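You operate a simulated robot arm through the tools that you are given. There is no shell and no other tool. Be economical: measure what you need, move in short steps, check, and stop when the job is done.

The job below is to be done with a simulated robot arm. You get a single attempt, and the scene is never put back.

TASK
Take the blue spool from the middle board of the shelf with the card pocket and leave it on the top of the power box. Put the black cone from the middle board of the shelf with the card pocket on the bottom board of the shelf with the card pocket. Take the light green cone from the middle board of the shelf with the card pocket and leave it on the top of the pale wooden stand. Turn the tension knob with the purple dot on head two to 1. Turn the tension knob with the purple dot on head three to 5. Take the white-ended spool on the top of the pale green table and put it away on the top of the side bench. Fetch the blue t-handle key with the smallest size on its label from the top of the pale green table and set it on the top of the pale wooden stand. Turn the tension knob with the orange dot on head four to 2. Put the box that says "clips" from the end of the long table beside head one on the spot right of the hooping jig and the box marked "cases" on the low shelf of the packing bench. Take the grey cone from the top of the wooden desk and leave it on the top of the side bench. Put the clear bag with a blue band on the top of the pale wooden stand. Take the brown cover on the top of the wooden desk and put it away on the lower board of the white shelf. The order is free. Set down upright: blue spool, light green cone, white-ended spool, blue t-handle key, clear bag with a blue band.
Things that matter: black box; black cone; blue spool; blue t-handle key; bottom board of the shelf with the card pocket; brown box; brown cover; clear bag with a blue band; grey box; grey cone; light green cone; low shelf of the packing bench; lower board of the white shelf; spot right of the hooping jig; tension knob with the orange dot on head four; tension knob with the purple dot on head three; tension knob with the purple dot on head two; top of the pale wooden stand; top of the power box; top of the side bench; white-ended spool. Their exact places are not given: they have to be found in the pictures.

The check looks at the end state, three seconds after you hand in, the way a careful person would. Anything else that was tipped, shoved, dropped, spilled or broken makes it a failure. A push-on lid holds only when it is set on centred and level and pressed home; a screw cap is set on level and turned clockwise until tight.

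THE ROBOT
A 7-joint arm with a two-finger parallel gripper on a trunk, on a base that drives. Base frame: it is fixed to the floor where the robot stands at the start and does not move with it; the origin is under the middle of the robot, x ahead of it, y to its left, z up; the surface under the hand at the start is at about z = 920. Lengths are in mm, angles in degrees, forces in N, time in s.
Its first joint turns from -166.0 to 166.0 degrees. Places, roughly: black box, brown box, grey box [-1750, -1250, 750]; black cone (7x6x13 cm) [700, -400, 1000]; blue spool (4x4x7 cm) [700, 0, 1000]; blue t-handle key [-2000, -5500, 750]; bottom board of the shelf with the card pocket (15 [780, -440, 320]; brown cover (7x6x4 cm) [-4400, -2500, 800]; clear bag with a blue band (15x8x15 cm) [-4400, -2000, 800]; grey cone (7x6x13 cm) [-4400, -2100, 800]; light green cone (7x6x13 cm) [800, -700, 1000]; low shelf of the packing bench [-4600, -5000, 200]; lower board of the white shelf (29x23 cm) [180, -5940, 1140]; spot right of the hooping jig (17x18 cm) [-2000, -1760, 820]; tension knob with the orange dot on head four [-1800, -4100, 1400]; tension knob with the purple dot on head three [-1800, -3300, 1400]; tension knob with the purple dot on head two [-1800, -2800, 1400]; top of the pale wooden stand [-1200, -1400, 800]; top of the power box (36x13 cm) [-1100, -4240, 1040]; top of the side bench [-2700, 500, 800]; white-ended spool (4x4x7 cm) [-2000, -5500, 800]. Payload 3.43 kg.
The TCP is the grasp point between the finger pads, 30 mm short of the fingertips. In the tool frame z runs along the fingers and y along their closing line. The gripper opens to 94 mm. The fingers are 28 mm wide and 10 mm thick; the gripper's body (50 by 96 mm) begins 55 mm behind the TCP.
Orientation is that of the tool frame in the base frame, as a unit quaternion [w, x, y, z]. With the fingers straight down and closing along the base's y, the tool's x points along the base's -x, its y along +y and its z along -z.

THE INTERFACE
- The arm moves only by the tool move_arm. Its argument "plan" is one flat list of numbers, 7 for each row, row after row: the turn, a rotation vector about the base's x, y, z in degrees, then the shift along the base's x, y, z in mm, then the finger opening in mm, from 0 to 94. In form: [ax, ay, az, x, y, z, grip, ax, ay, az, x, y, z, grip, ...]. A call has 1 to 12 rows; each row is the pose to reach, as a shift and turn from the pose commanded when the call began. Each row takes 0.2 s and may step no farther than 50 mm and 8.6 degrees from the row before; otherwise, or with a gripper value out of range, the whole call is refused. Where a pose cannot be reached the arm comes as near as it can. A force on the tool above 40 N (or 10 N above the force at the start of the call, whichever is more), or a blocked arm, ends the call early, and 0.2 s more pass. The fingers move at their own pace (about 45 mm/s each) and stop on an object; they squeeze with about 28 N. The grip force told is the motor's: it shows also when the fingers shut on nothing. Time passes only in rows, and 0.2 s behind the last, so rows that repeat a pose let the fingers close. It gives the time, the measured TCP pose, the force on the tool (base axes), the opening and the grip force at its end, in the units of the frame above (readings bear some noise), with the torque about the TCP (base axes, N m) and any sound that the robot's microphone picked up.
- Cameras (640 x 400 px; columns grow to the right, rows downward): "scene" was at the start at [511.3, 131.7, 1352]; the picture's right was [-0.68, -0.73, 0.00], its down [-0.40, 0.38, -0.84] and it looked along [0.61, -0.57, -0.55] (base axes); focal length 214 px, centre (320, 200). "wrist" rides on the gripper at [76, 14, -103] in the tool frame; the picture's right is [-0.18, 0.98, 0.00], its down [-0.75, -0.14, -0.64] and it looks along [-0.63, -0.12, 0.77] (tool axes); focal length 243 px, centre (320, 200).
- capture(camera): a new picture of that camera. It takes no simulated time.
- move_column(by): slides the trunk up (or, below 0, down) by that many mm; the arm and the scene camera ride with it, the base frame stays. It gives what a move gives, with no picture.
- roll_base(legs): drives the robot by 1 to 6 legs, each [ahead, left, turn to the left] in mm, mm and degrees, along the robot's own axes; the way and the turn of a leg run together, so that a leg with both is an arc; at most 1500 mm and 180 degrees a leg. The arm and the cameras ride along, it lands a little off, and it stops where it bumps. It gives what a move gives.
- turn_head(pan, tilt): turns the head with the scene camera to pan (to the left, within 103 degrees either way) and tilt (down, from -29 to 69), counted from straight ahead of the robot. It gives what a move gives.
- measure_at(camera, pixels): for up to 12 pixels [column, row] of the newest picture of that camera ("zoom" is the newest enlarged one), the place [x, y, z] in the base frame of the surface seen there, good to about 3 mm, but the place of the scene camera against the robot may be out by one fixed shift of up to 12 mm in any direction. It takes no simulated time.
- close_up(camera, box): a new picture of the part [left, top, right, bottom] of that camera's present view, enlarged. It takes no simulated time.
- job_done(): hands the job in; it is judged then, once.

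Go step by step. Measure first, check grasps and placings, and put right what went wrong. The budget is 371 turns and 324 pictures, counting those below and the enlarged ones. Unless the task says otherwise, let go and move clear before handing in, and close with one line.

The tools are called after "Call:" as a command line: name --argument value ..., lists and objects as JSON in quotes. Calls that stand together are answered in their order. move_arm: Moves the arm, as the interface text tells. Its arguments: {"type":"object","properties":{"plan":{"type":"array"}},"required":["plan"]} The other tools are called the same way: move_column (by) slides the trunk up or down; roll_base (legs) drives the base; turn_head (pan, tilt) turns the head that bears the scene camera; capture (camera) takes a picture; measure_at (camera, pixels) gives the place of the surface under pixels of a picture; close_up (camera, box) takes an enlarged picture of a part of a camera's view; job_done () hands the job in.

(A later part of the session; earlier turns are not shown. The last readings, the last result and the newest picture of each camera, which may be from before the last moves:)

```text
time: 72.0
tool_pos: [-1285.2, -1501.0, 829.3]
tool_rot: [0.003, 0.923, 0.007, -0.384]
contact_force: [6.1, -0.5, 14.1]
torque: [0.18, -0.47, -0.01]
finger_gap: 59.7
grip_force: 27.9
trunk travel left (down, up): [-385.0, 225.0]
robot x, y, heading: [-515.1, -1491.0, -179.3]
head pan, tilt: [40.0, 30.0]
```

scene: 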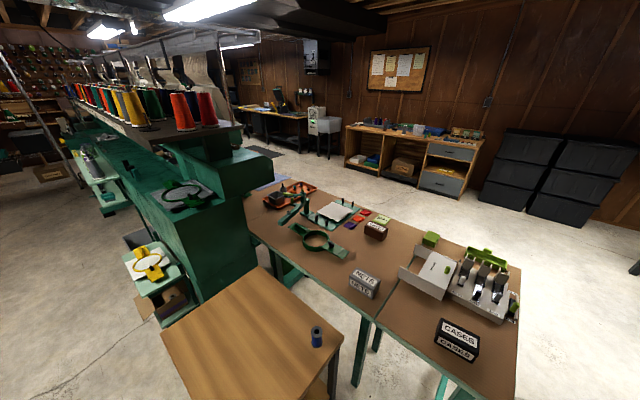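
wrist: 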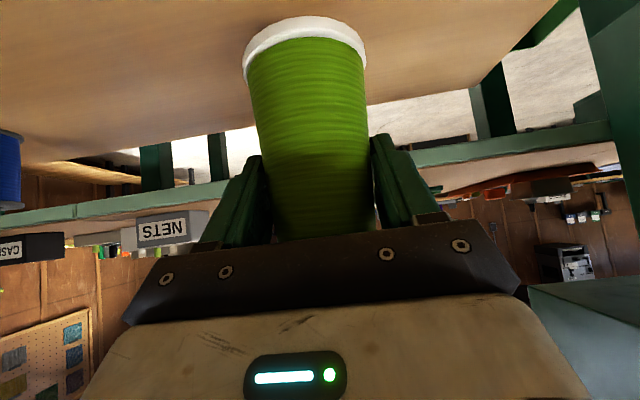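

Contact (14 N). I ease up, open and back out along the fingers.

Call:
move_arm --plan '[0, 0, 0, 0, 0, 1, 20, 0, 0, 0, 0, 0, 1, 75, 0, 0, 0, 0, 0, 1, 94, 0, 0, 0, 0, 0, 1, 94, 0, 0, 0, 25, 0, 22, 94, 0, 0, 0, 55, 0, 50, 94, 0, 0, 0, 85, 0, 85, 94, 0, 0, 0, 115, 0, 120, 94, 0, 0, 0, 150, 0, 155, 94]'

Call:
capture --camera "wrist"

```text
time: 74.0
tool_pos: [-1216.1, -1500.5, 896.0]
tool_rot: [0.003, 0.924, 0.006, -0.383]
contact_force: [-0.1, 0.3, 0.3]
torque: [-0.01, -0.04, 0.0]
finger_gap: 94.1
grip_force: 0.0
out of reach, approached as far as the arm can: row 7, 8, 9
trunk travel left (down, up): [-385.0, 225.0]
robot x, y, heading: [-511.8, -1491.9, -179.5]
head pan, tilt: [40.0, 30.0]
```

```text
288 pictures are left
```

wrist: 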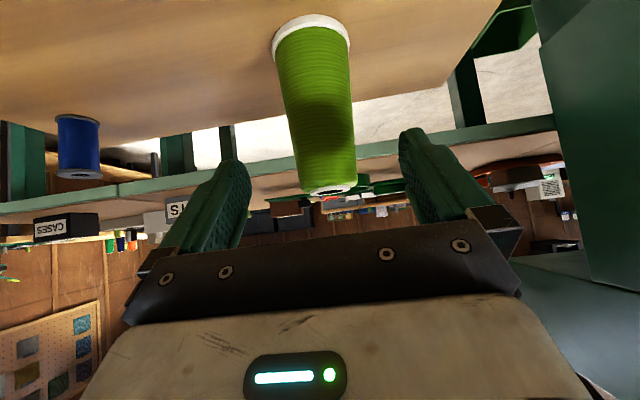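

The green cone stands upright (315,100). Next the blue spool: I back off, raise the trunk, and return to the shelf facing +x, sweeping the arm through -y.

Call:
roll_base --legs '[[-150, 0, 0]]'

Call:
move_column --by 200

Call:
roll_base --legs '[[0, -800, 0], [0, 0, 180], [0, 710, 0]]'

Call:
turn_head --pan 0 --tilt 30

Call:
capture --camera "scene"

Call:
capture --camera "wrist"

```text
time: 75.3
tool_pos: [-1067.2, -1497.9, 894.2]
tool_rot: [0.002, 0.924, 0.006, -0.383]
contact_force: [-0.2, 0.3, -0.3]
torque: [-0.02, 0.02, -0.03]
finger_gap: 94.1
grip_force: 0.1
trunk travel left (down, up): [-385.0, 225.0]
robot x, y, heading: [-362.2, -1488.1, -179.4]
head pan, tilt: [40.0, 30.0]
```

```text
time: 77.5
tool_pos: [-1065.9, -1498.3, 1095.6]
tool_rot: [0.002, 0.924, 0.006, -0.382]
contact_force: [-0.4, 0.0, -0.2]
torque: [0.01, 0.01, -0.01]
finger_gap: 94.0
grip_force: 0.1
trunk travel left (down, up): [-585.0, 25.0]
robot x, y, heading: [-360.9, -1490.0, -179.2]
head pan, tilt: [40.0, 30.0]
```

```text
time: 92.6
tool_pos: [335.3, 28.5, 1096.4]
tool_rot: [0.382, -0.001, 0.924, 0.0]
contact_force: [0.7, 0.6, -0.6]
torque: [0.01, -0.04, 0.01]
finger_gap: 94.1
grip_force: 0.1
trunk travel left (down, up): [-585.0, 25.0]
robot x, y, heading: [-368.5, 29.3, 0.2]
head pan, tilt: [40.0, 30.0]
```

```text
time: 93.7
tool_pos: [335.5, 28.5, 1095.5]
tool_rot: [0.383, -0.002, 0.924, 0.002]
contact_force: [0.0, -0.1, -0.2]
torque: [0.02, -0.01, 0.03]
finger_gap: 93.9
grip_force: 0.1
trunk travel left (down, up): [-585.0, 25.0]
robot x, y, heading: [-371.1, 25.0, 0.2]
head pan, tilt: [0.0, 30.0]
```

```text
287 pictures are left
```

scene: 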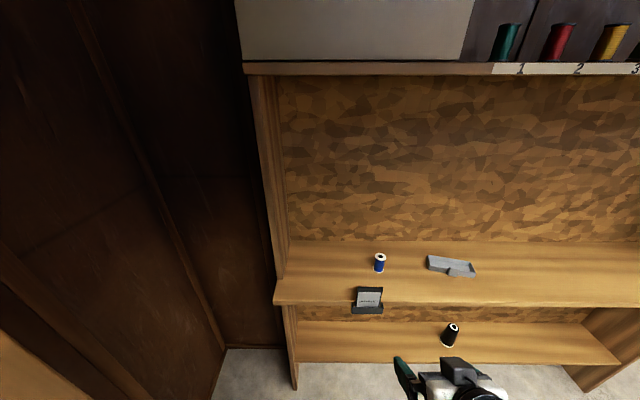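

```text
286 pictures are left
```

wrist: 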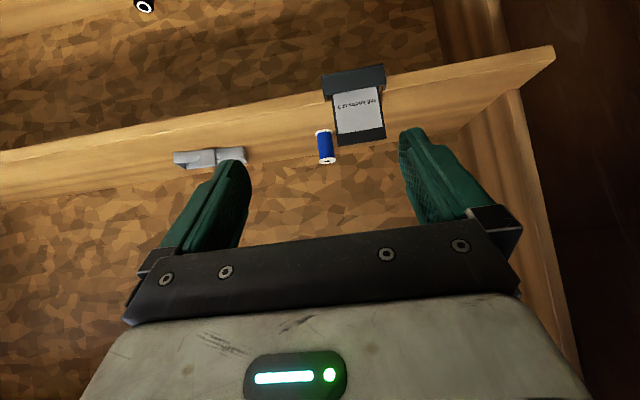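

The card pocket stands close left of the spool. I measure both.

Call:
measure_at --camera "wrist" --pixels '[[325, 148], [325, 132], [328, 161], [335, 110], [340, 140], [322, 80], [384, 140], [385, 75]]'

Call:
measure_at --camera "scene" --pixels '[[379, 256], [379, 266], [355, 290], [381, 290], [365, 305], [376, 262], [384, 262]]'

```text
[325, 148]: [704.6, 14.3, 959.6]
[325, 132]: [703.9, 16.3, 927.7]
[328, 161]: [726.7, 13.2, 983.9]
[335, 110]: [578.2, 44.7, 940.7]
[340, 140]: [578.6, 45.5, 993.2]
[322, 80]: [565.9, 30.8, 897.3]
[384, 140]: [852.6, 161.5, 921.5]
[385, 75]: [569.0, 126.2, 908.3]
```

```text
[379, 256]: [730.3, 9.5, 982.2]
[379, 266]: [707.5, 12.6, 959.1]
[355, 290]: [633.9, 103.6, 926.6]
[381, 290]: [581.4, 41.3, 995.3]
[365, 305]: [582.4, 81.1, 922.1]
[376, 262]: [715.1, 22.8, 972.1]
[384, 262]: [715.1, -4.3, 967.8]
```

Spool centre ≈ (722,13), z 920–987; the card pocket (x 566–585, y 31–126, up to z 995) would meet the tilted camera, so I stand the hand up to 20° off vertical before approaching from above.

Call:
move_arm --plan '[0, 6.5, 0, 0, -4, 5, 70, 0, 13, 0, 0, -8, 10, 70, 0, 19, 0, 0, -12, 15, 70, 0, 25, 0, 0, -15, 20, 70]'

Call:
roll_base --legs '[[385, 0, 0]]'

Call:
capture --camera "wrist"

Call:
capture --camera "scene"

```text
time: 94.7
tool_pos: [335.6, 22.0, 1105.3]
tool_rot: [0.275, -0.001, 0.961, 0.001]
contact_force: [0.1, -0.3, -0.5]
torque: [-0.02, 0.03, -0.02]
finger_gap: 69.9
grip_force: 0.0
out of reach, approached as far as the arm can: row 3, 4
trunk travel left (down, up): [-585.0, 25.0]
robot x, y, heading: [-371.9, 25.5, 0.1]
head pan, tilt: [0.0, 30.0]
```

```text
time: 97.1
tool_pos: [720.7, 21.8, 1105.8]
tool_rot: [0.275, -0.002, 0.961, 0.001]
contact_force: [-0.3, -0.1, 0.3]
torque: [0.02, -0.02, -0.01]
finger_gap: 70.2
grip_force: 0.1
trunk travel left (down, up): [-585.0, 25.0]
robot x, y, heading: [17.1, 26.5, 0.3]
head pan, tilt: [0.0, 30.0]
```

```text
285 pictures are left
```

wrist: 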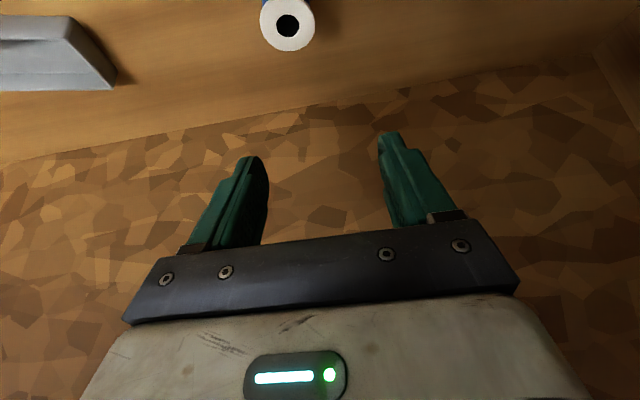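

```text
284 pictures are left
```

scene: 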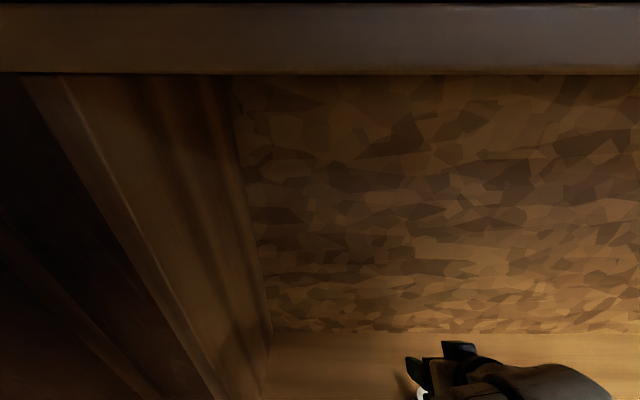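

The tilt stuck at ~32°, so I yaw the hand 20° so its camera swings away from the card pocket, staying high.

Call:
move_arm --plan '[0, 0, 7, 0, -3, 0, 70, 0, 0, 14, 0, -6, 0, 70, 0, 0, 20, 2, -9, 0, 70]'

Call:
capture --camera "wrist"

```text
time: 98.1
tool_pos: [712.1, 136.9, 1114.0]
tool_rot: [0.268, -0.32, 0.904, 0.096]
contact_force: [0.9, 0.6, 0.1]
torque: [0.02, 0.0, 0.01]
finger_gap: 70.1
grip_force: 0.1
out of reach, approached as far as the arm can: row 1, 2
trunk travel left (down, up): [-585.0, 25.0]
robot x, y, heading: [16.5, 27.1, 0.2]
head pan, tilt: [0.0, 30.0]
stopped in row 3: the arm was blocked; the commanded pose is now the measured one
```

```text
283 pictures are left
```

wrist: 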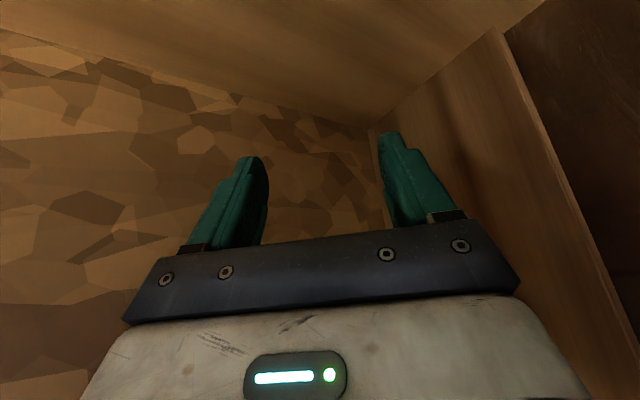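

The arm drifted sideways to y=137 and was blocked near a limit. I back the base away from the shelf and reset the arm to a better configuration.

Call:
roll_base --legs '[[-450, 0, 0]]'

Call:
capture --camera "scene"

Call:
capture --camera "wrist"

```text
time: 100.8
tool_pos: [260.2, 136.4, 1112.3]
tool_rot: [0.268, -0.32, 0.904, 0.095]
contact_force: [1.4, 0.6, -0.3]
torque: [-0.04, 0.02, -0.03]
finger_gap: 69.8
grip_force: 0.0
trunk travel left (down, up): [-585.0, 25.0]
robot x, y, heading: [-433.7, 30.2, 0.1]
head pan, tilt: [0.0, 30.0]
```

```text
282 pictures are left
```

scene: 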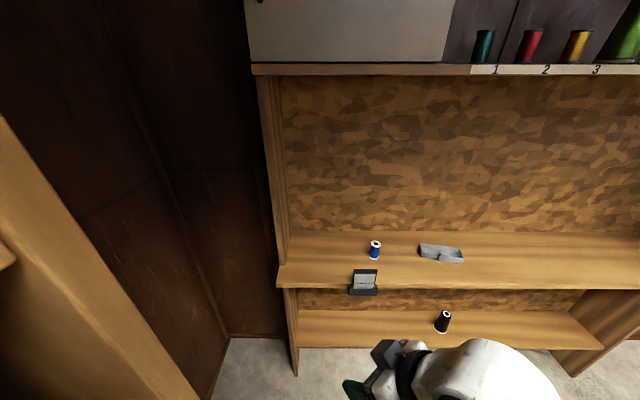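

```text
281 pictures are left
```

wrist: 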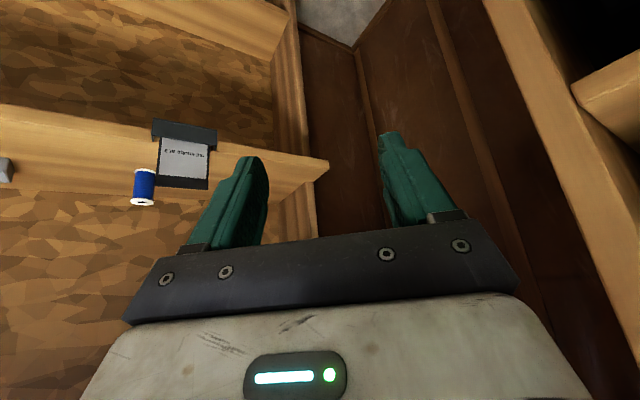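

The hand faces left of the shelf, in an elbow-low posture. I lower the trunk and bring the arm up and square, back toward its starting posture.

Call:
move_column --by -185

Call:
move_arm --plan '[0, 0, -5, -10, -16, 40, 70, 0, 0, -10, -20, -32, 80, 70, 0, 0, -15, -30, -48, 120, 70, 0, 0, -20, -40, -64, 160, 70, 0, 0, -25, -50, -80, 200, 70, 0, 0, -30, -60, -96, 240, 70, 0, 0, -35, -60, -110, 280, 70, 0, 0, -39, -60, -123, 320, 70]'

Call:
capture --camera "scene"

```text
time: 102.9
tool_pos: [260.8, 136.2, 927.8]
tool_rot: [0.269, -0.319, 0.904, 0.095]
contact_force: [-0.5, 0.4, 0.5]
torque: [0.01, 0.02, 0.02]
finger_gap: 69.9
grip_force: 0.0
trunk travel left (down, up): [-400.0, 210.0]
robot x, y, heading: [-431.5, 23.6, 0.2]
head pan, tilt: [0.0, 30.0]
```

```text
time: 104.7
tool_pos: [225.5, 11.2, 1287.9]
tool_rot: [0.284, -0.005, 0.959, 0.003]
contact_force: [-0.2, -0.8, -0.2]
torque: [0.04, -0.01, 0.0]
finger_gap: 69.9
grip_force: 0.1
out of reach, approached as far as the arm can: row 1, 2, 3, 4, 5, 6, 7, 8
trunk travel left (down, up): [-400.0, 210.0]
robot x, y, heading: [-437.7, 26.6, -0.0]
head pan, tilt: [0.0, 30.0]
```

```text
280 pictures are left
```

scene: 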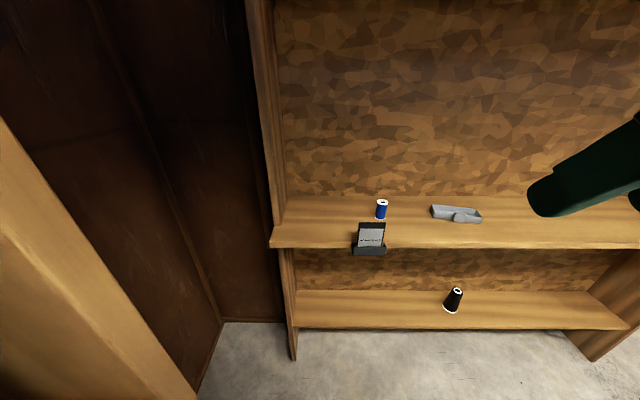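

Nearly there but joint-limited; I now rotate the hand to vertical.

Call:
move_arm --plan '[0, 7, 0, 0, 0, 0, 70, 0, 14, 0, 0, 0, 0, 70, 0, 21, 0, 0, 0, 0, 70, 0, 27, 0, 0, 0, 0, 70, 0, 33, 0, 0, 0, 0, 70, 0, 33, 0, 0, 0, 0, 70]'

Call:
capture --camera "scene"

```text
time: 106.1
tool_pos: [225.0, 14.0, 1286.2]
tool_rot: [0.001, 0.001, 1.0, -0.001]
contact_force: [0.3, -0.3, -0.2]
torque: [0.0, -0.02, 0.01]
finger_gap: 69.9
grip_force: 0.1
trunk travel left (down, up): [-400.0, 210.0]
robot x, y, heading: [-436.9, 25.9, 0.2]
head pan, tilt: [0.0, 30.0]
```

```text
279 pictures are left
```

scene: 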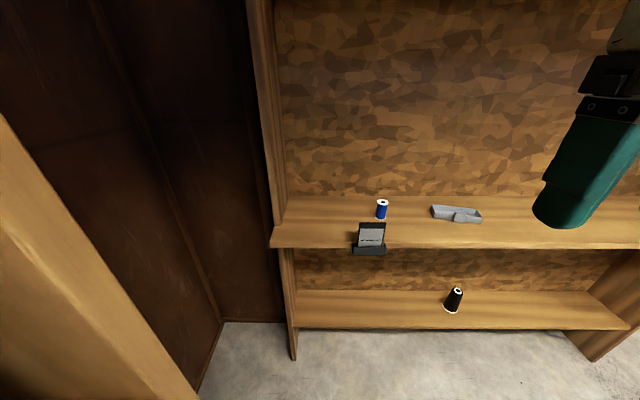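

Hand is vertical and square now. I drive forward and check with cameras.

Call:
roll_base --legs '[[400, 0, 0]]'

Call:
move_arm --plan '[0, 0, 0, 33, 0, -35, 70, 0, 0, 0, 66, 0, -70, 70, 0, 0, 0, 97, -2, -105, 70]'

Call:
capture --camera "wrist"

Call:
capture --camera "scene"

```text
time: 108.6
tool_pos: [626.4, 12.9, 1286.9]
tool_rot: [0.001, 0.001, 1.0, 0.0]
contact_force: [0.0, 0.1, -0.5]
torque: [0.02, 0.01, 0.03]
finger_gap: 70.0
grip_force: 0.2
trunk travel left (down, up): [-400.0, 210.0]
robot x, y, heading: [-35.9, 25.1, 0.1]
head pan, tilt: [0.0, 30.0]
```

```text
time: 109.4
tool_pos: [725.2, 11.6, 1183.5]
tool_rot: [0.001, 0.001, 1.0, -0.001]
contact_force: [0.3, 0.1, 0.7]
torque: [-0.04, -0.01, 0.01]
finger_gap: 70.1
grip_force: 0.1
trunk travel left (down, up): [-400.0, 210.0]
robot x, y, heading: [-34.4, 26.1, 0.1]
head pan, tilt: [0.0, 30.0]
```

```text
278 pictures are left
```

wrist: 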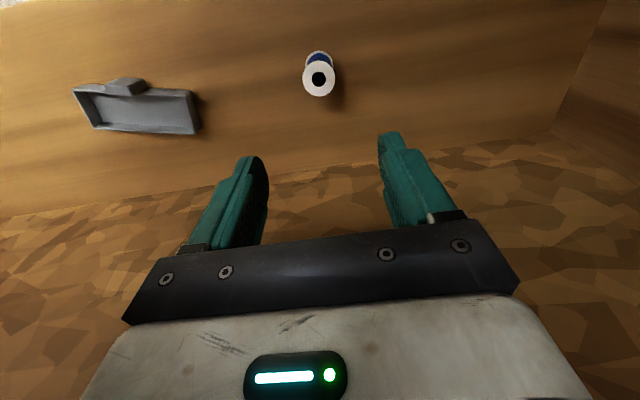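

```text
277 pictures are left
```

scene: 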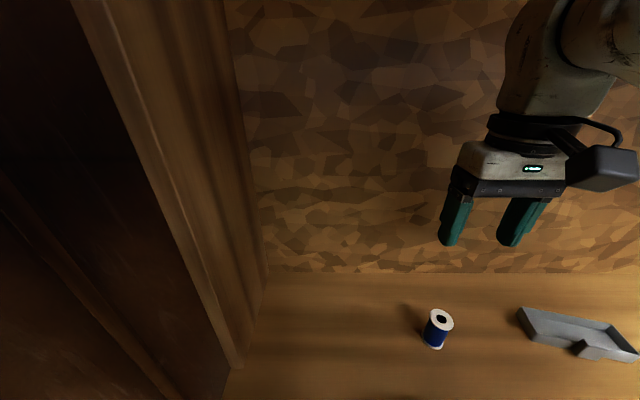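

The hand is right above the spool. I verify the centre and descend.

Call:
measure_at --camera "wrist" --pixels '[[319, 64], [319, 93], [303, 79], [334, 79]]'

Call:
move_arm --plan '[0, 0, 0, 0, 0, -45, 70, 0, 0, 0, 0, 0, -90, 70, 0, 0, 0, 0, 0, -135, 70]'

```text
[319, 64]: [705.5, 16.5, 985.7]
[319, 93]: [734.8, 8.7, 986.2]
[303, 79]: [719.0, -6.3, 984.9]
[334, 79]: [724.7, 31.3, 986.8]
```

```text
time: 110.2
tool_pos: [724.8, 11.0, 1048.7]
tool_rot: [0.001, 0.001, 1.0, 0.0]
contact_force: [0.1, 1.5, 0.0]
torque: [0.01, -0.02, -0.03]
finger_gap: 69.7
grip_force: 0.0
trunk travel left (down, up): [-400.0, 210.0]
robot x, y, heading: [-32.4, 29.4, -0.0]
head pan, tilt: [0.0, 30.0]
```

Call:
move_arm --plan '[0, 0, 0, -4, 1, -45, 70, 0, 0, 0, -4, 1, -88, 70, 0, 0, 0, -4, 1, -88, 10, 0, 0, 0, -4, 1, -88, 10, 0, 0, 0, -4, 1, -88, 10, 0, 0, 0, -4, 1, -45, 10, 0, 0, 0, -4, 1, 0, 10, 0, 0, 0, -4, 1, 45, 10]'

Call:
capture --camera "wrist"

```text
time: 112.0
tool_pos: [719.5, 11.3, 1093.2]
tool_rot: [0.0, 0.001, 1.0, -0.001]
contact_force: [-0.4, -0.3, -0.1]
torque: [0.02, 0.01, 0.0]
finger_gap: 36.4
grip_force: 28.4
trunk travel left (down, up): [-400.0, 210.0]
robot x, y, heading: [-32.3, 27.2, 0.3]
head pan, tilt: [0.0, 30.0]
```

```text
276 pictures are left
```

wrist: 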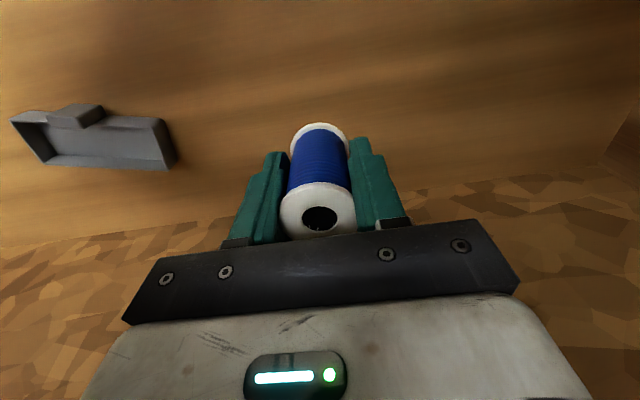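

Held (gap 36). I raise, back off, turn to face -y and look down the corridor.

Call:
roll_base --legs '[[-420, 0, 0], [0, 0, -90]]'

Call:
move_column --by 150

Call:
turn_head --pan -10 --tilt 20

Call:
capture --camera "scene"

Call:
measure_at --camera "scene" --pixels '[[240, 240], [300, 260], [390, 260], [410, 290], [250, 190], [350, 220], [430, 300]]'

```text
time: 115.8
tool_pos: [277.1, -165.9, 1092.2]
tool_rot: [0.001, 0.115, 0.993, 0.0]
contact_force: [-0.2, -0.8, -0.1]
torque: [-0.02, -0.03, -0.03]
finger_gap: 36.2
grip_force: 28.3
trunk travel left (down, up): [-400.0, 210.0]
robot x, y, heading: [-452.8, 23.5, -13.4]
head pan, tilt: [0.0, 30.0]
stopped in leg 2: the robot was blocked; the commanded pose is now the measured one
```

```text
time: 117.5
tool_pos: [275.6, -169.1, 1243.6]
tool_rot: [0.001, 0.117, 0.993, 0.001]
contact_force: [0.6, -0.4, -0.2]
torque: [-0.01, -0.01, 0.0]
finger_gap: 36.3
grip_force: 27.8
trunk travel left (down, up): [-550.0, 60.0]
robot x, y, heading: [-451.3, 22.8, -13.4]
head pan, tilt: [0.0, 30.0]
```

```text
time: 118.2
tool_pos: [275.1, -169.5, 1242.6]
tool_rot: [0.001, 0.117, 0.993, 0.0]
contact_force: [-1.0, 0.5, -0.8]
torque: [0.01, 0.0, -0.04]
finger_gap: 36.1
grip_force: 27.8
trunk travel left (down, up): [-550.0, 60.0]
robot x, y, heading: [-451.3, 23.7, -13.2]
head pan, tilt: [-10.0, 20.0]
```

```text
275 pictures are left
```

scene: 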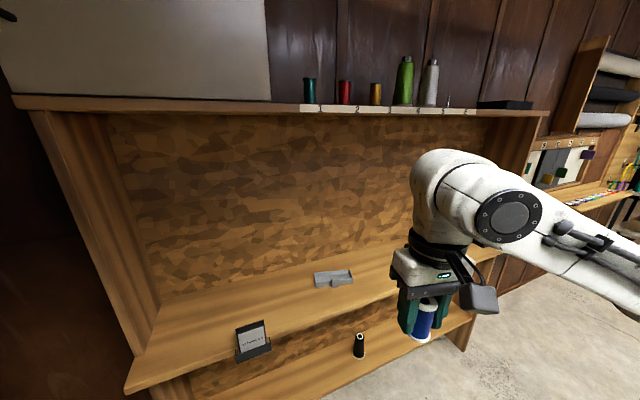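

```text
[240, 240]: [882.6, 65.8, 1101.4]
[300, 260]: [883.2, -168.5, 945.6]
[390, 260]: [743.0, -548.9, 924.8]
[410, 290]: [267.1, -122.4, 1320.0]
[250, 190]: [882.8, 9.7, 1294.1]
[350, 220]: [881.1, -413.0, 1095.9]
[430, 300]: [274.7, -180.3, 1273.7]
```

The turn was blocked at -13°: something sits close on my left/behind. I look left before moving away.

Call:
turn_head --pan 95 --tilt 40

Call:
capture --camera "scene"

Call:
measure_at --camera "scene" --pixels '[[100, 200], [200, 200], [300, 200], [400, 200], [500, 200], [300, 350], [150, 350], [450, 350], [600, 300]]'

```text
time: 120.1
tool_pos: [276.7, -168.9, 1242.2]
tool_rot: [0.001, 0.117, 0.993, 0.001]
contact_force: [-0.1, 0.2, -0.9]
torque: [0.0, 0.0, 0.0]
finger_gap: 36.2
grip_force: 28.3
trunk travel left (down, up): [-550.0, 60.0]
robot x, y, heading: [-457.2, 22.9, -13.2]
head pan, tilt: [95.0, 40.0]
```

```text
274 pictures are left
```

scene: 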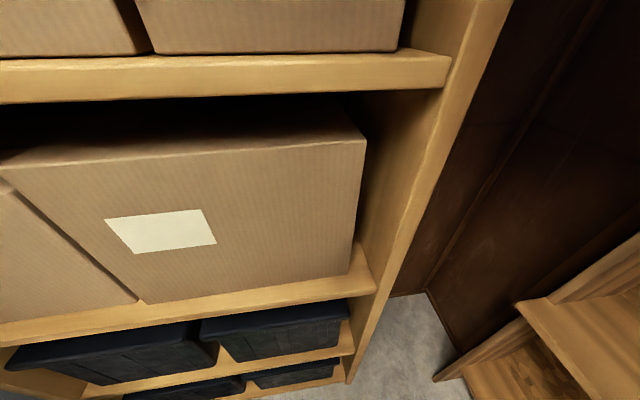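

```text
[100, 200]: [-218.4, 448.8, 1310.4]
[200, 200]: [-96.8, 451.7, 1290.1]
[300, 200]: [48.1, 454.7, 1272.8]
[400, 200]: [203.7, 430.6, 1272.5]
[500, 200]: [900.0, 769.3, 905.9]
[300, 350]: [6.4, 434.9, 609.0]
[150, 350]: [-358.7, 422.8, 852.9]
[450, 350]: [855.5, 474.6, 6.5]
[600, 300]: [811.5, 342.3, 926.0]
```

A heavy shelving unit at y≈430; the base corner just touched it. I strafe away to the right and finish the turn.

Call:
roll_base --legs '[[0, -700, 0], [0, 0, -77]]'

Call:
turn_head --pan -10 --tilt 20

Call:
capture --camera "scene"

Call:
measure_at --camera "scene" --pixels '[[240, 180], [230, 240], [300, 260], [390, 250], [430, 320], [260, 210], [350, 180], [330, 140]]'

```text
time: 127.2
tool_pos: [-633.0, -1402.7, 1242.7]
tool_rot: [0.001, 0.71, 0.704, -0.001]
contact_force: [0.1, 0.2, 0.5]
torque: [0.02, 0.0, -0.01]
finger_gap: 36.3
grip_force: 28.1
trunk travel left (down, up): [-550.0, 60.0]
robot x, y, heading: [-613.9, -651.0, -90.4]
head pan, tilt: [95.0, 40.0]
```

```text
time: 129.0
tool_pos: [-632.5, -1403.1, 1243.0]
tool_rot: [0.002, 0.709, 0.705, -0.001]
contact_force: [-0.4, 0.2, -0.1]
torque: [0.0, -0.03, -0.02]
finger_gap: 36.4
grip_force: 27.5
trunk travel left (down, up): [-550.0, 60.0]
robot x, y, heading: [-615.1, -648.4, -90.4]
head pan, tilt: [-10.0, 20.0]
```

```text
273 pictures are left
```

scene: 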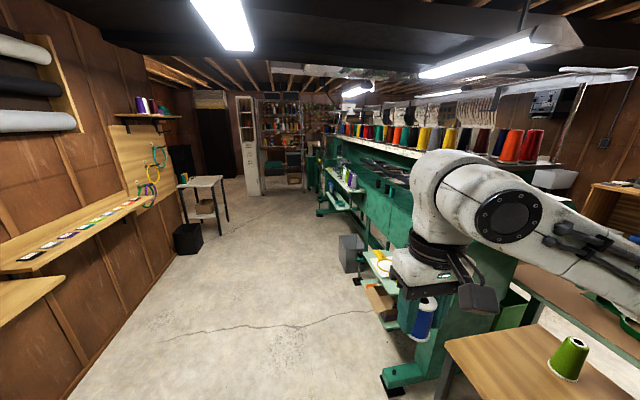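

```text
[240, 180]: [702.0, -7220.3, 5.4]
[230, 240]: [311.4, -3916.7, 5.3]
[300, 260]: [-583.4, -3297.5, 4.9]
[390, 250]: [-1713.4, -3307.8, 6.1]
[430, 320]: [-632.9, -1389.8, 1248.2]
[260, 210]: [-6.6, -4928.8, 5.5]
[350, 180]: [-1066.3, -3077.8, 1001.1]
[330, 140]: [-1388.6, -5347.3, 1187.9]
```

The corridor along x≈-300 is free. I shift left, drive to y≈-3600 and look for the power box.

Call:
roll_base --legs '[[0, 330, 0], [1500, 0, 0], [1450, 0, 0]]'

Call:
turn_head --pan -60 --tilt 20

Call:
capture --camera "scene"

Call:
turn_head --pan 0 --tilt 20

Call:
capture --camera "scene"

```text
time: 145.0
tool_pos: [-308.8, -4347.3, 1242.5]
tool_rot: [0.001, 0.709, 0.705, 0.0]
contact_force: [-0.5, 0.2, -0.6]
torque: [0.0, 0.0, 0.02]
finger_gap: 36.0
grip_force: 28.1
trunk travel left (down, up): [-550.0, 60.0]
robot x, y, heading: [-294.0, -3592.5, -90.1]
head pan, tilt: [-10.0, 20.0]
```

```text
time: 146.2
tool_pos: [-309.4, -4347.0, 1242.7]
tool_rot: [0.001, 0.708, 0.706, -0.001]
contact_force: [-0.4, 0.6, 0.1]
torque: [0.03, -0.04, -0.04]
finger_gap: 36.3
grip_force: 28.0
trunk travel left (down, up): [-550.0, 60.0]
robot x, y, heading: [-291.4, -3594.6, -90.1]
head pan, tilt: [-60.0, 20.0]
```

```text
272 pictures are left
```

scene: 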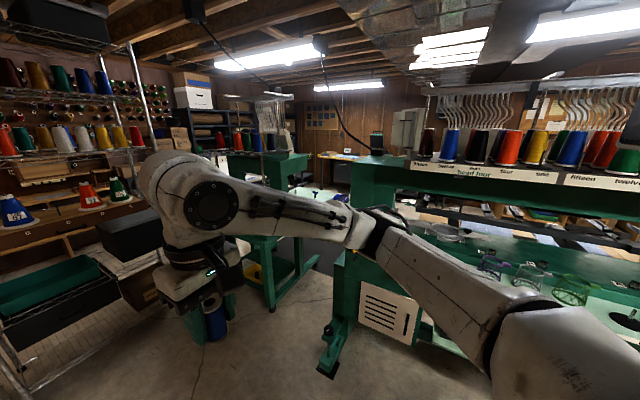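

```text
time: 147.5
tool_pos: [-309.1, -4348.0, 1243.9]
tool_rot: [0.001, 0.709, 0.705, -0.001]
contact_force: [0.2, -0.2, -1.0]
torque: [0.0, 0.02, 0.04]
finger_gap: 36.1
grip_force: 28.0
trunk travel left (down, up): [-550.0, 60.0]
robot x, y, heading: [-289.8, -3593.5, -90.1]
head pan, tilt: [0.0, 20.0]
```

```text
271 pictures are left
```

scene: 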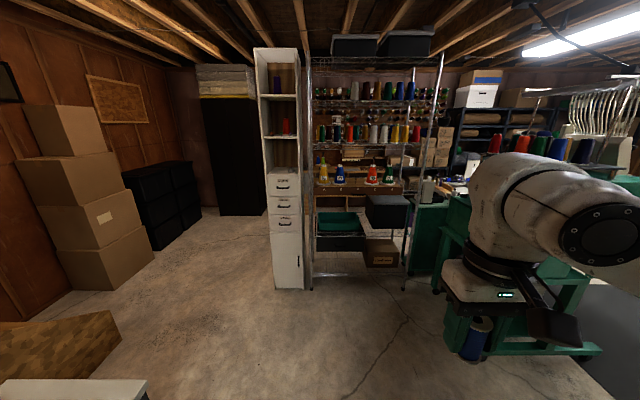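

The vented white power box is at (395,310) on the machine's end. I drive on to y≈-4200 with extra clearance and turn to face it.

Call:
roll_base --legs '[[630, 130, 0], [0, 0, -90]]'

Call:
turn_head --pan 20 --tilt 30

Call:
capture --camera "scene"

Call:
capture --camera "wrist"

```text
time: 154.9
tool_pos: [-915.1, -4196.7, 1242.6]
tool_rot: [0.0, 1.0, -0.009, -0.002]
contact_force: [0.1, 0.2, 0.6]
torque: [-0.01, -0.01, 0.04]
finger_gap: 36.3
grip_force: 29.0
trunk travel left (down, up): [-550.0, 60.0]
robot x, y, heading: [-161.3, -4226.3, 179.1]
head pan, tilt: [0.0, 20.0]
```

```text
time: 155.7
tool_pos: [-913.8, -4196.0, 1243.5]
tool_rot: [0.001, 1.0, -0.01, -0.002]
contact_force: [-0.8, 0.6, -0.3]
torque: [-0.03, -0.02, 0.02]
finger_gap: 36.3
grip_force: 28.7
trunk travel left (down, up): [-550.0, 60.0]
robot x, y, heading: [-159.9, -4226.9, 179.0]
head pan, tilt: [20.0, 30.0]
```

```text
270 pictures are left
```

scene: 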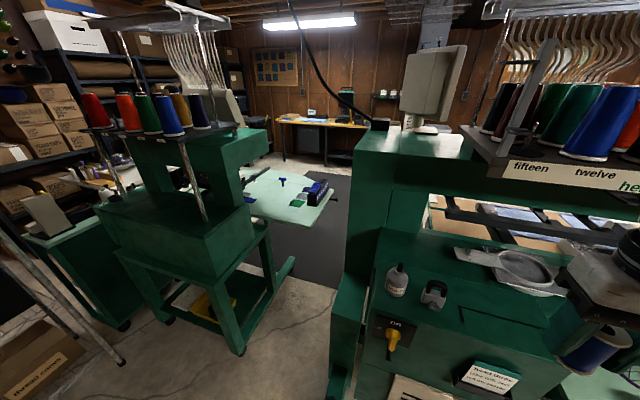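

```text
269 pictures are left
```

wrist: 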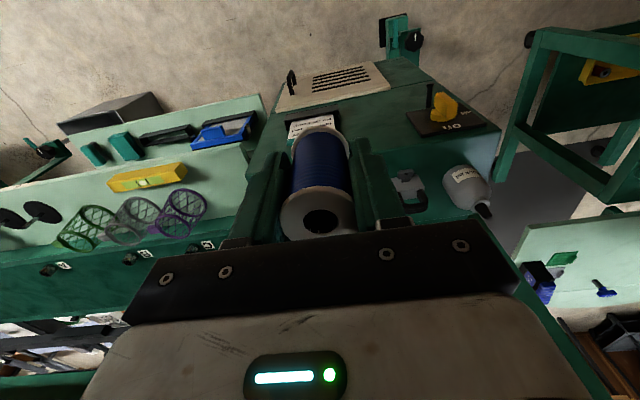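

The power box top carries a bottle and a small metal part. I measure its free area.

Call:
measure_at --camera "wrist" --pixels '[[390, 160], [440, 160], [405, 180], [465, 180], [490, 150], [375, 155], [425, 205], [320, 140]]'

Call:
measure_at --camera "scene" --pixels '[[397, 275], [433, 290], [400, 310], [470, 320], [520, 330], [550, 320], [470, 300], [510, 345], [395, 240], [540, 345]]'

Call:
close_up --camera "scene" --box '[350, 230, 600, 400]'

```text
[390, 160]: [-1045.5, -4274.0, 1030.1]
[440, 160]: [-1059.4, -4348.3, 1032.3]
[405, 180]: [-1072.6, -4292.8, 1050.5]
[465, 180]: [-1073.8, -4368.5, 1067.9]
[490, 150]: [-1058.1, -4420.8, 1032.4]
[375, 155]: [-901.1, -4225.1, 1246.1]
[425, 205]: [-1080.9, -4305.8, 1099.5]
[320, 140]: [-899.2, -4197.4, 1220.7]
```

```text
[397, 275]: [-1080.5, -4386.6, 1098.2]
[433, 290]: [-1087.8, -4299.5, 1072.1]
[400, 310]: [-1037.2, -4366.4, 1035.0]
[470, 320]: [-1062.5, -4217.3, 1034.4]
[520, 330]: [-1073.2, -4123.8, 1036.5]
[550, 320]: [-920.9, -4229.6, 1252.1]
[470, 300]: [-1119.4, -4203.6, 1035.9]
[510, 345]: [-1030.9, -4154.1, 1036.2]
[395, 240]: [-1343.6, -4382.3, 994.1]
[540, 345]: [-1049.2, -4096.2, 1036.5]
```

```text
2.35 times, centred on (475, 315) of scene
```

zoom: 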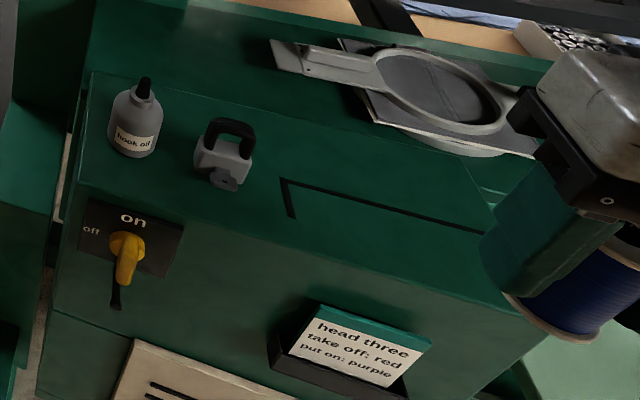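

Free area around (-1072,-4150), z≈1032. I check the cone rail's overhang above it.

Call:
measure_at --camera "scene" --pixels '[[545, 170], [490, 150], [590, 130], [600, 180], [480, 220], [545, 120]]'

Call:
move_arm --plan '[0, 0, 0, -40, 12, -25, 10, 0, 0, 0, -80, 24, -50, 10, 0, 0, 0, -120, 35, -75, 10, 0, 0, 0, -150, 44, -100, 10, 0, 0, 0, -158, 46, -130, 10]'

Call:
capture --camera "scene"

Call:
capture --camera "wrist"

```text
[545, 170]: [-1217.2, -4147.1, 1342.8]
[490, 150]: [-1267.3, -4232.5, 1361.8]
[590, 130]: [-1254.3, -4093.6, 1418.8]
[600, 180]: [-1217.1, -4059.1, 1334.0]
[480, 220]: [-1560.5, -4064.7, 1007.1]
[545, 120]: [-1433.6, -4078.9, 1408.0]
```

```text
time: 156.9
tool_pos: [-1073.5, -4149.7, 1112.1]
tool_rot: [-0.001, 1.0, -0.01, -0.001]
contact_force: [0.3, -0.5, -0.1]
torque: [-0.01, 0.01, 0.02]
finger_gap: 36.7
grip_force: 27.7
trunk travel left (down, up): [-550.0, 60.0]
robot x, y, heading: [-163.5, -4225.7, 179.2]
head pan, tilt: [20.0, 30.0]
```

```text
267 pictures are left
```

scene: 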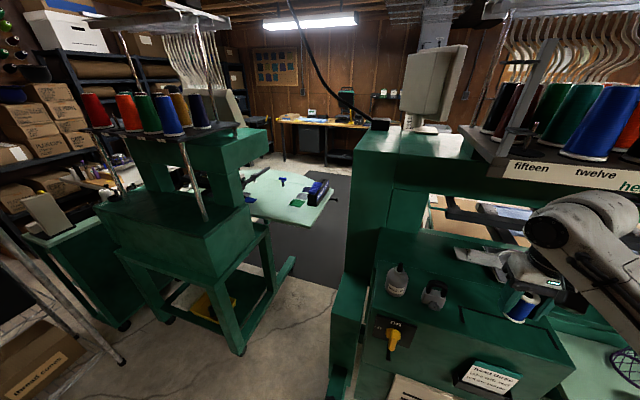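

```text
266 pictures are left
```

wrist: 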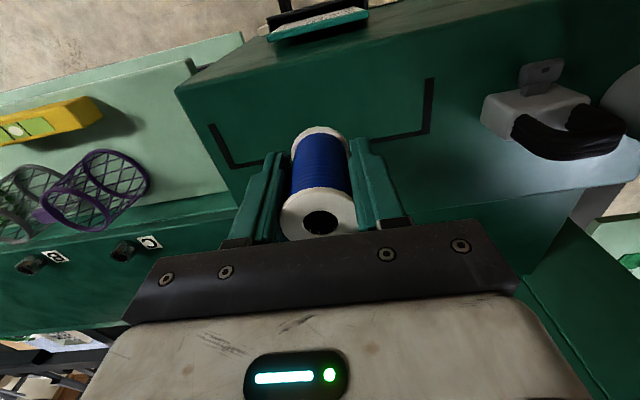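

Good: the spool is above the marked area. I lower to contact.

Call:
measure_at --camera "wrist" --pixels '[[270, 110], [370, 110], [240, 140], [400, 60], [300, 60]]'

Call:
move_arm --plan '[0, 0, 0, 0, 0, -20, 10, 0, 0, 0, 0, 0, -32, 10, 0, 0, 0, 0, 0, -38, 10]'

```text
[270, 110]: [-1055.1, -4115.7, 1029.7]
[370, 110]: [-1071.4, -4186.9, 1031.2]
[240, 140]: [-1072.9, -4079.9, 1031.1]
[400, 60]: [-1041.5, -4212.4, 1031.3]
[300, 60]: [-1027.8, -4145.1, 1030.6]
```

```text
time: 157.7
tool_pos: [-1072.5, -4149.6, 1075.3]
tool_rot: [0.0, 1.0, -0.01, 0.0]
contact_force: [-0.1, -0.1, -0.8]
torque: [0.01, -0.02, -0.01]
finger_gap: 36.6
grip_force: 28.4
trunk travel left (down, up): [-550.0, 60.0]
robot x, y, heading: [-161.9, -4223.5, 178.7]
head pan, tilt: [20.0, 30.0]
```

Call:
move_arm --plan '[0, 0, 0, 0, 0, -2, 10, 0, 0, 0, 0, 0, -4, 10, 0, 0, 0, 0, 0, -6, 10]'

```text
time: 158.5
tool_pos: [-1074.1, -4149.1, 1069.5]
tool_rot: [0.0, 1.0, -0.01, -0.002]
contact_force: [0.7, -0.5, 1.7]
torque: [-0.03, -0.06, 0.0]
finger_gap: 36.2
grip_force: 28.0
trunk travel left (down, up): [-550.0, 60.0]
robot x, y, heading: [-163.8, -4227.1, 178.9]
head pan, tilt: [20.0, 30.0]
```

First touch at 1069.5. One more mm, then open and rise.

Call:
move_arm --plan '[0, 0, 0, 0, 0, -1, 10, 0, 0, 0, 0, 0, -1, 50, 0, 0, 0, 0, 0, -1, 65, 0, 0, 0, 0, 0, -1, 65, 0, 0, 0, 0, 0, 40, 65, 0, 0, 0, 0, 0, 85, 65, 0, 0, 0, 20, 0, 130, 65, 0, 0, 0, 60, 0, 160, 65]'

Call:
capture --camera "wrist"

```text
time: 160.3
tool_pos: [-1013.2, -4147.9, 1228.8]
tool_rot: [-0.001, 1.0, -0.009, -0.001]
contact_force: [-0.6, -0.9, -1.4]
torque: [-0.02, 0.03, 0.03]
finger_gap: 65.2
grip_force: 0.0
trunk travel left (down, up): [-550.0, 60.0]
robot x, y, heading: [-164.0, -4223.6, 179.2]
head pan, tilt: [20.0, 30.0]
```

```text
265 pictures are left
```

wrist: 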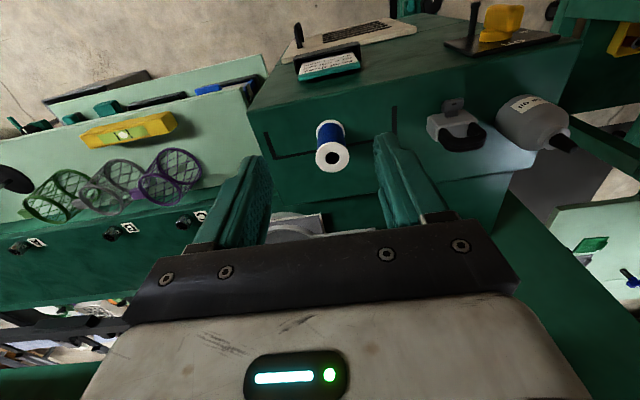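

Blue spool stands on the power box. Next the pale green table (seen at (290,190) in the scene view); I measure the passage between the machines.

Call:
capture --camera "scene"

Call:
measure_at --camera "scene" --pixels '[[240, 350], [293, 262], [330, 370], [300, 150], [345, 170], [245, 180], [330, 185], [280, 215], [300, 250], [360, 200], [283, 183], [315, 190]]'

Call:
close_up --camera "scene" --box '[230, 130, 360, 230]'

```text
264 pictures are left
```

scene: 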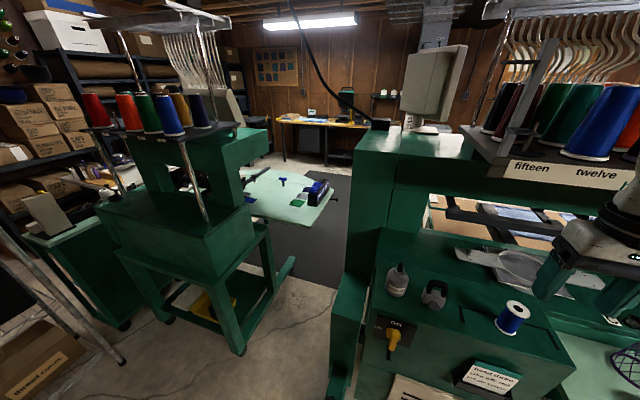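

```text
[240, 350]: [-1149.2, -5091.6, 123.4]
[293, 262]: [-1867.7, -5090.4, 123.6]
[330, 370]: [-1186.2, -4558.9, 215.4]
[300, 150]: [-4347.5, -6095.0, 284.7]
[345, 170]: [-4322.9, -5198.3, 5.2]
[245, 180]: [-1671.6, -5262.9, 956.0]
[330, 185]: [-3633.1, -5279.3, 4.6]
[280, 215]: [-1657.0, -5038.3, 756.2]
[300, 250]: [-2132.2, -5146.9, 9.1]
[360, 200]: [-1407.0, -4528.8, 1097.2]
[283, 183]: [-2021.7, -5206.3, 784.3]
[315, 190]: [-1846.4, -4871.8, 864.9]
```

```text
4.00 times, centred on (295, 180) of scene
```

zoom: 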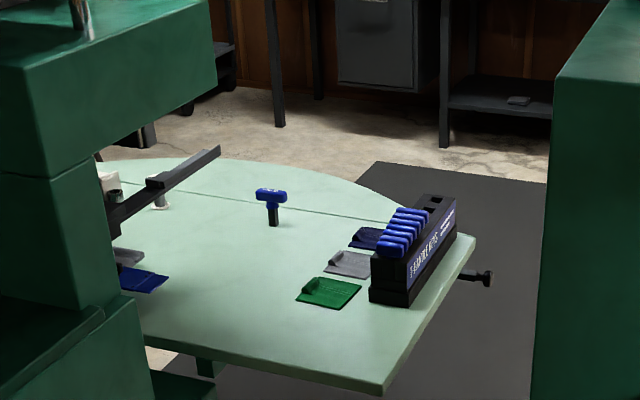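

The passage is only ~0.5 m wide, so I go round by the north end. I back off, turn to +y and drive up the corridor, then turn to face -x.

Call:
roll_base --legs '[[-120, 0, 0], [0, 0, -89], [1500, 0, 0], [1500, 0, 0], [480, 0, 0], [0, 0, 90]]'

Call:
turn_head --pan 0 --tilt 20

Call:
capture --camera "scene"

```text
time: 185.7
tool_pos: [-895.4, -690.6, 1228.7]
tool_rot: [0.0, 1.0, -0.003, -0.002]
contact_force: [-0.5, 0.7, 0.1]
torque: [0.0, -0.02, 0.0]
finger_gap: 65.3
grip_force: 0.0
trunk travel left (down, up): [-550.0, 60.0]
robot x, y, heading: [-47.2, -757.1, 179.7]
head pan, tilt: [20.0, 30.0]
```

```text
time: 186.5
tool_pos: [-895.5, -690.4, 1228.1]
tool_rot: [0.0, 1.0, -0.004, -0.002]
contact_force: [-0.4, 0.7, -0.7]
torque: [0.0, 0.03, -0.03]
finger_gap: 65.2
grip_force: 0.0
trunk travel left (down, up): [-550.0, 60.0]
robot x, y, heading: [-41.2, -755.8, 179.7]
head pan, tilt: [0.0, 20.0]
```

```text
262 pictures are left
```

scene: 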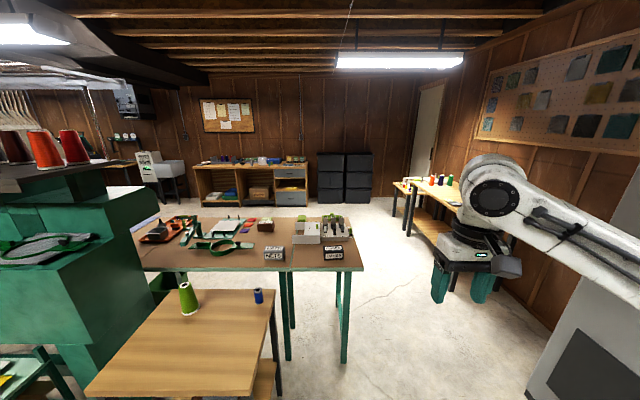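

I measure the table end, side bench and the grey cabinet on the right.

Call:
measure_at --camera "scene" --pixels '[[362, 262], [348, 220], [345, 358], [410, 200], [390, 225], [545, 380], [580, 320], [400, 300], [440, 180], [405, 185], [480, 300], [432, 195]]'

```text
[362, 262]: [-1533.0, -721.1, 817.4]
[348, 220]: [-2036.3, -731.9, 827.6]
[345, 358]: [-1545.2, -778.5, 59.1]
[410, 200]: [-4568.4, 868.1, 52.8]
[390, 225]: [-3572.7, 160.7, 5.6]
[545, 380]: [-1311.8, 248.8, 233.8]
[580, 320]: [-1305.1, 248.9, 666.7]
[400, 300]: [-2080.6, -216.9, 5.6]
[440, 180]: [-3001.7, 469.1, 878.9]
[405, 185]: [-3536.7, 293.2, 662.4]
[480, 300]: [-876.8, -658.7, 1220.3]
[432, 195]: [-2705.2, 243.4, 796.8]
```

Call:
measure_at --camera "scene" --pixels '[[560, 200], [600, 230], [630, 250], [600, 290], [635, 300], [570, 340], [635, 170]]'

Call:
turn_head --pan -50 --tilt 15

Call:
capture --camera "scene"

```text
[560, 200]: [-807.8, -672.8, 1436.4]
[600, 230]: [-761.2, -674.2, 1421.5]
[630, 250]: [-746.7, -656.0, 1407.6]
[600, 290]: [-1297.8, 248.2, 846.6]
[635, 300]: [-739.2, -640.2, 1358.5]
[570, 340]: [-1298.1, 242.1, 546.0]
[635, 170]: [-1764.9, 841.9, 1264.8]
```

```text
time: 187.7
tool_pos: [-895.4, -689.6, 1229.1]
tool_rot: [0.001, 1.0, -0.004, -0.001]
contact_force: [0.5, 0.7, 0.4]
torque: [0.01, 0.03, -0.03]
finger_gap: 65.0
grip_force: 0.1
trunk travel left (down, up): [-550.0, 60.0]
robot x, y, heading: [-45.8, -761.1, 179.7]
head pan, tilt: [-50.0, 15.0]
```

```text
261 pictures are left
```

scene: 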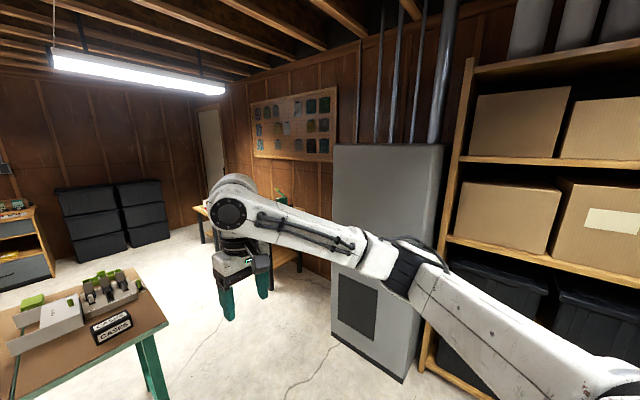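

The forearm is nearly straight, so the passage at y≈-235 is fine. I drive through and turn to face -y at the table's north end to fetch the "CASES" box.

Call:
roll_base --legs '[[0, -525, 0], [1500, 0, 0], [180, 0, 0], [0, -140, 0], [0, 0, 90]]'

Call:
turn_head --pan 0 --tilt 35

Call:
capture --camera "scene"

Call:
capture --camera "wrist"

```text
time: 203.6
tool_pos: [-1787.0, -930.5, 1229.1]
tool_rot: [0.002, 0.711, 0.703, -0.001]
contact_force: [0.0, 0.9, 0.5]
torque: [0.03, 0.0, 0.02]
finger_gap: 65.1
grip_force: 0.0
trunk travel left (down, up): [-550.0, 60.0]
robot x, y, heading: [-1716.8, -78.7, -90.5]
head pan, tilt: [-50.0, 15.0]
```

```text
time: 204.8
tool_pos: [-1787.7, -929.3, 1228.1]
tool_rot: [0.001, 0.711, 0.703, 0.0]
contact_force: [0.7, -0.7, 0.2]
torque: [-0.02, 0.03, 0.0]
finger_gap: 65.1
grip_force: 0.0
trunk travel left (down, up): [-550.0, 60.0]
robot x, y, heading: [-1715.6, -78.4, -90.5]
head pan, tilt: [0.0, 35.0]
```

```text
260 pictures are left
```

scene: 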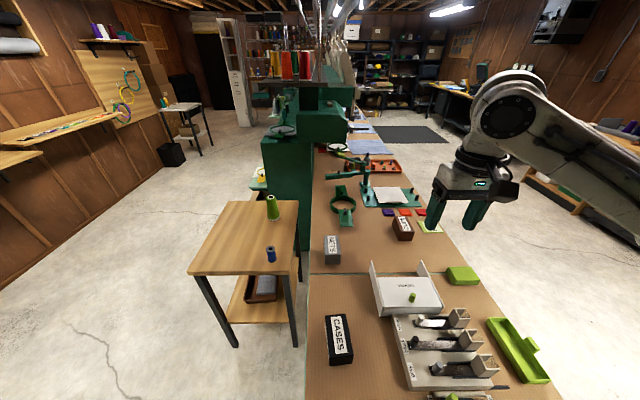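

```text
259 pictures are left
```

wrist: 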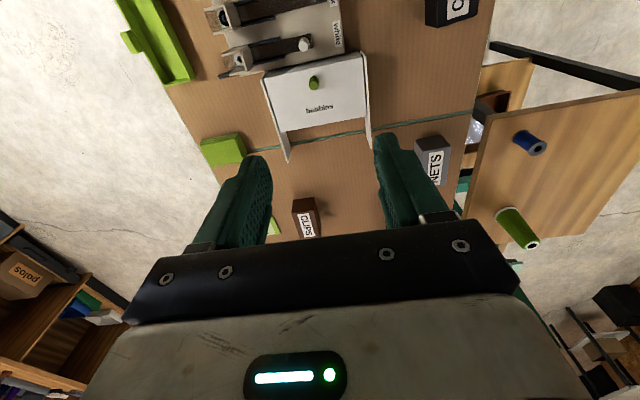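

I measure the CASES box (338,338) and the table top around it.

Call:
measure_at --camera "scene" --pixels '[[328, 318], [345, 316], [352, 350], [332, 352], [338, 335], [320, 340], [365, 340], [342, 362], [395, 350]]'

Call:
close_up --camera "scene" --box '[300, 300, 400, 380]'

```text
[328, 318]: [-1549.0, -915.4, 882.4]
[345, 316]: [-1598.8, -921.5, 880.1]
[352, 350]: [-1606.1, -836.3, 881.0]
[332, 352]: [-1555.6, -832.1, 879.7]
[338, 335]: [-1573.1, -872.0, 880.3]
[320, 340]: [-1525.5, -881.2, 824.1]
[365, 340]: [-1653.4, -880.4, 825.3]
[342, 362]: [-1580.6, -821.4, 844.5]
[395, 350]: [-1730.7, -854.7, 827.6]
```

```text
5.00 times, centred on (350, 340) of scene
```

zoom: 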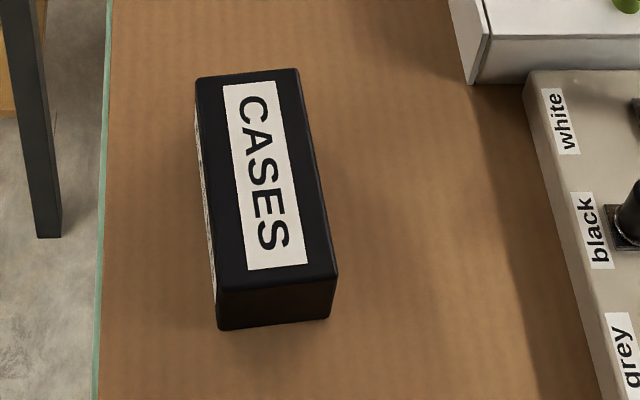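

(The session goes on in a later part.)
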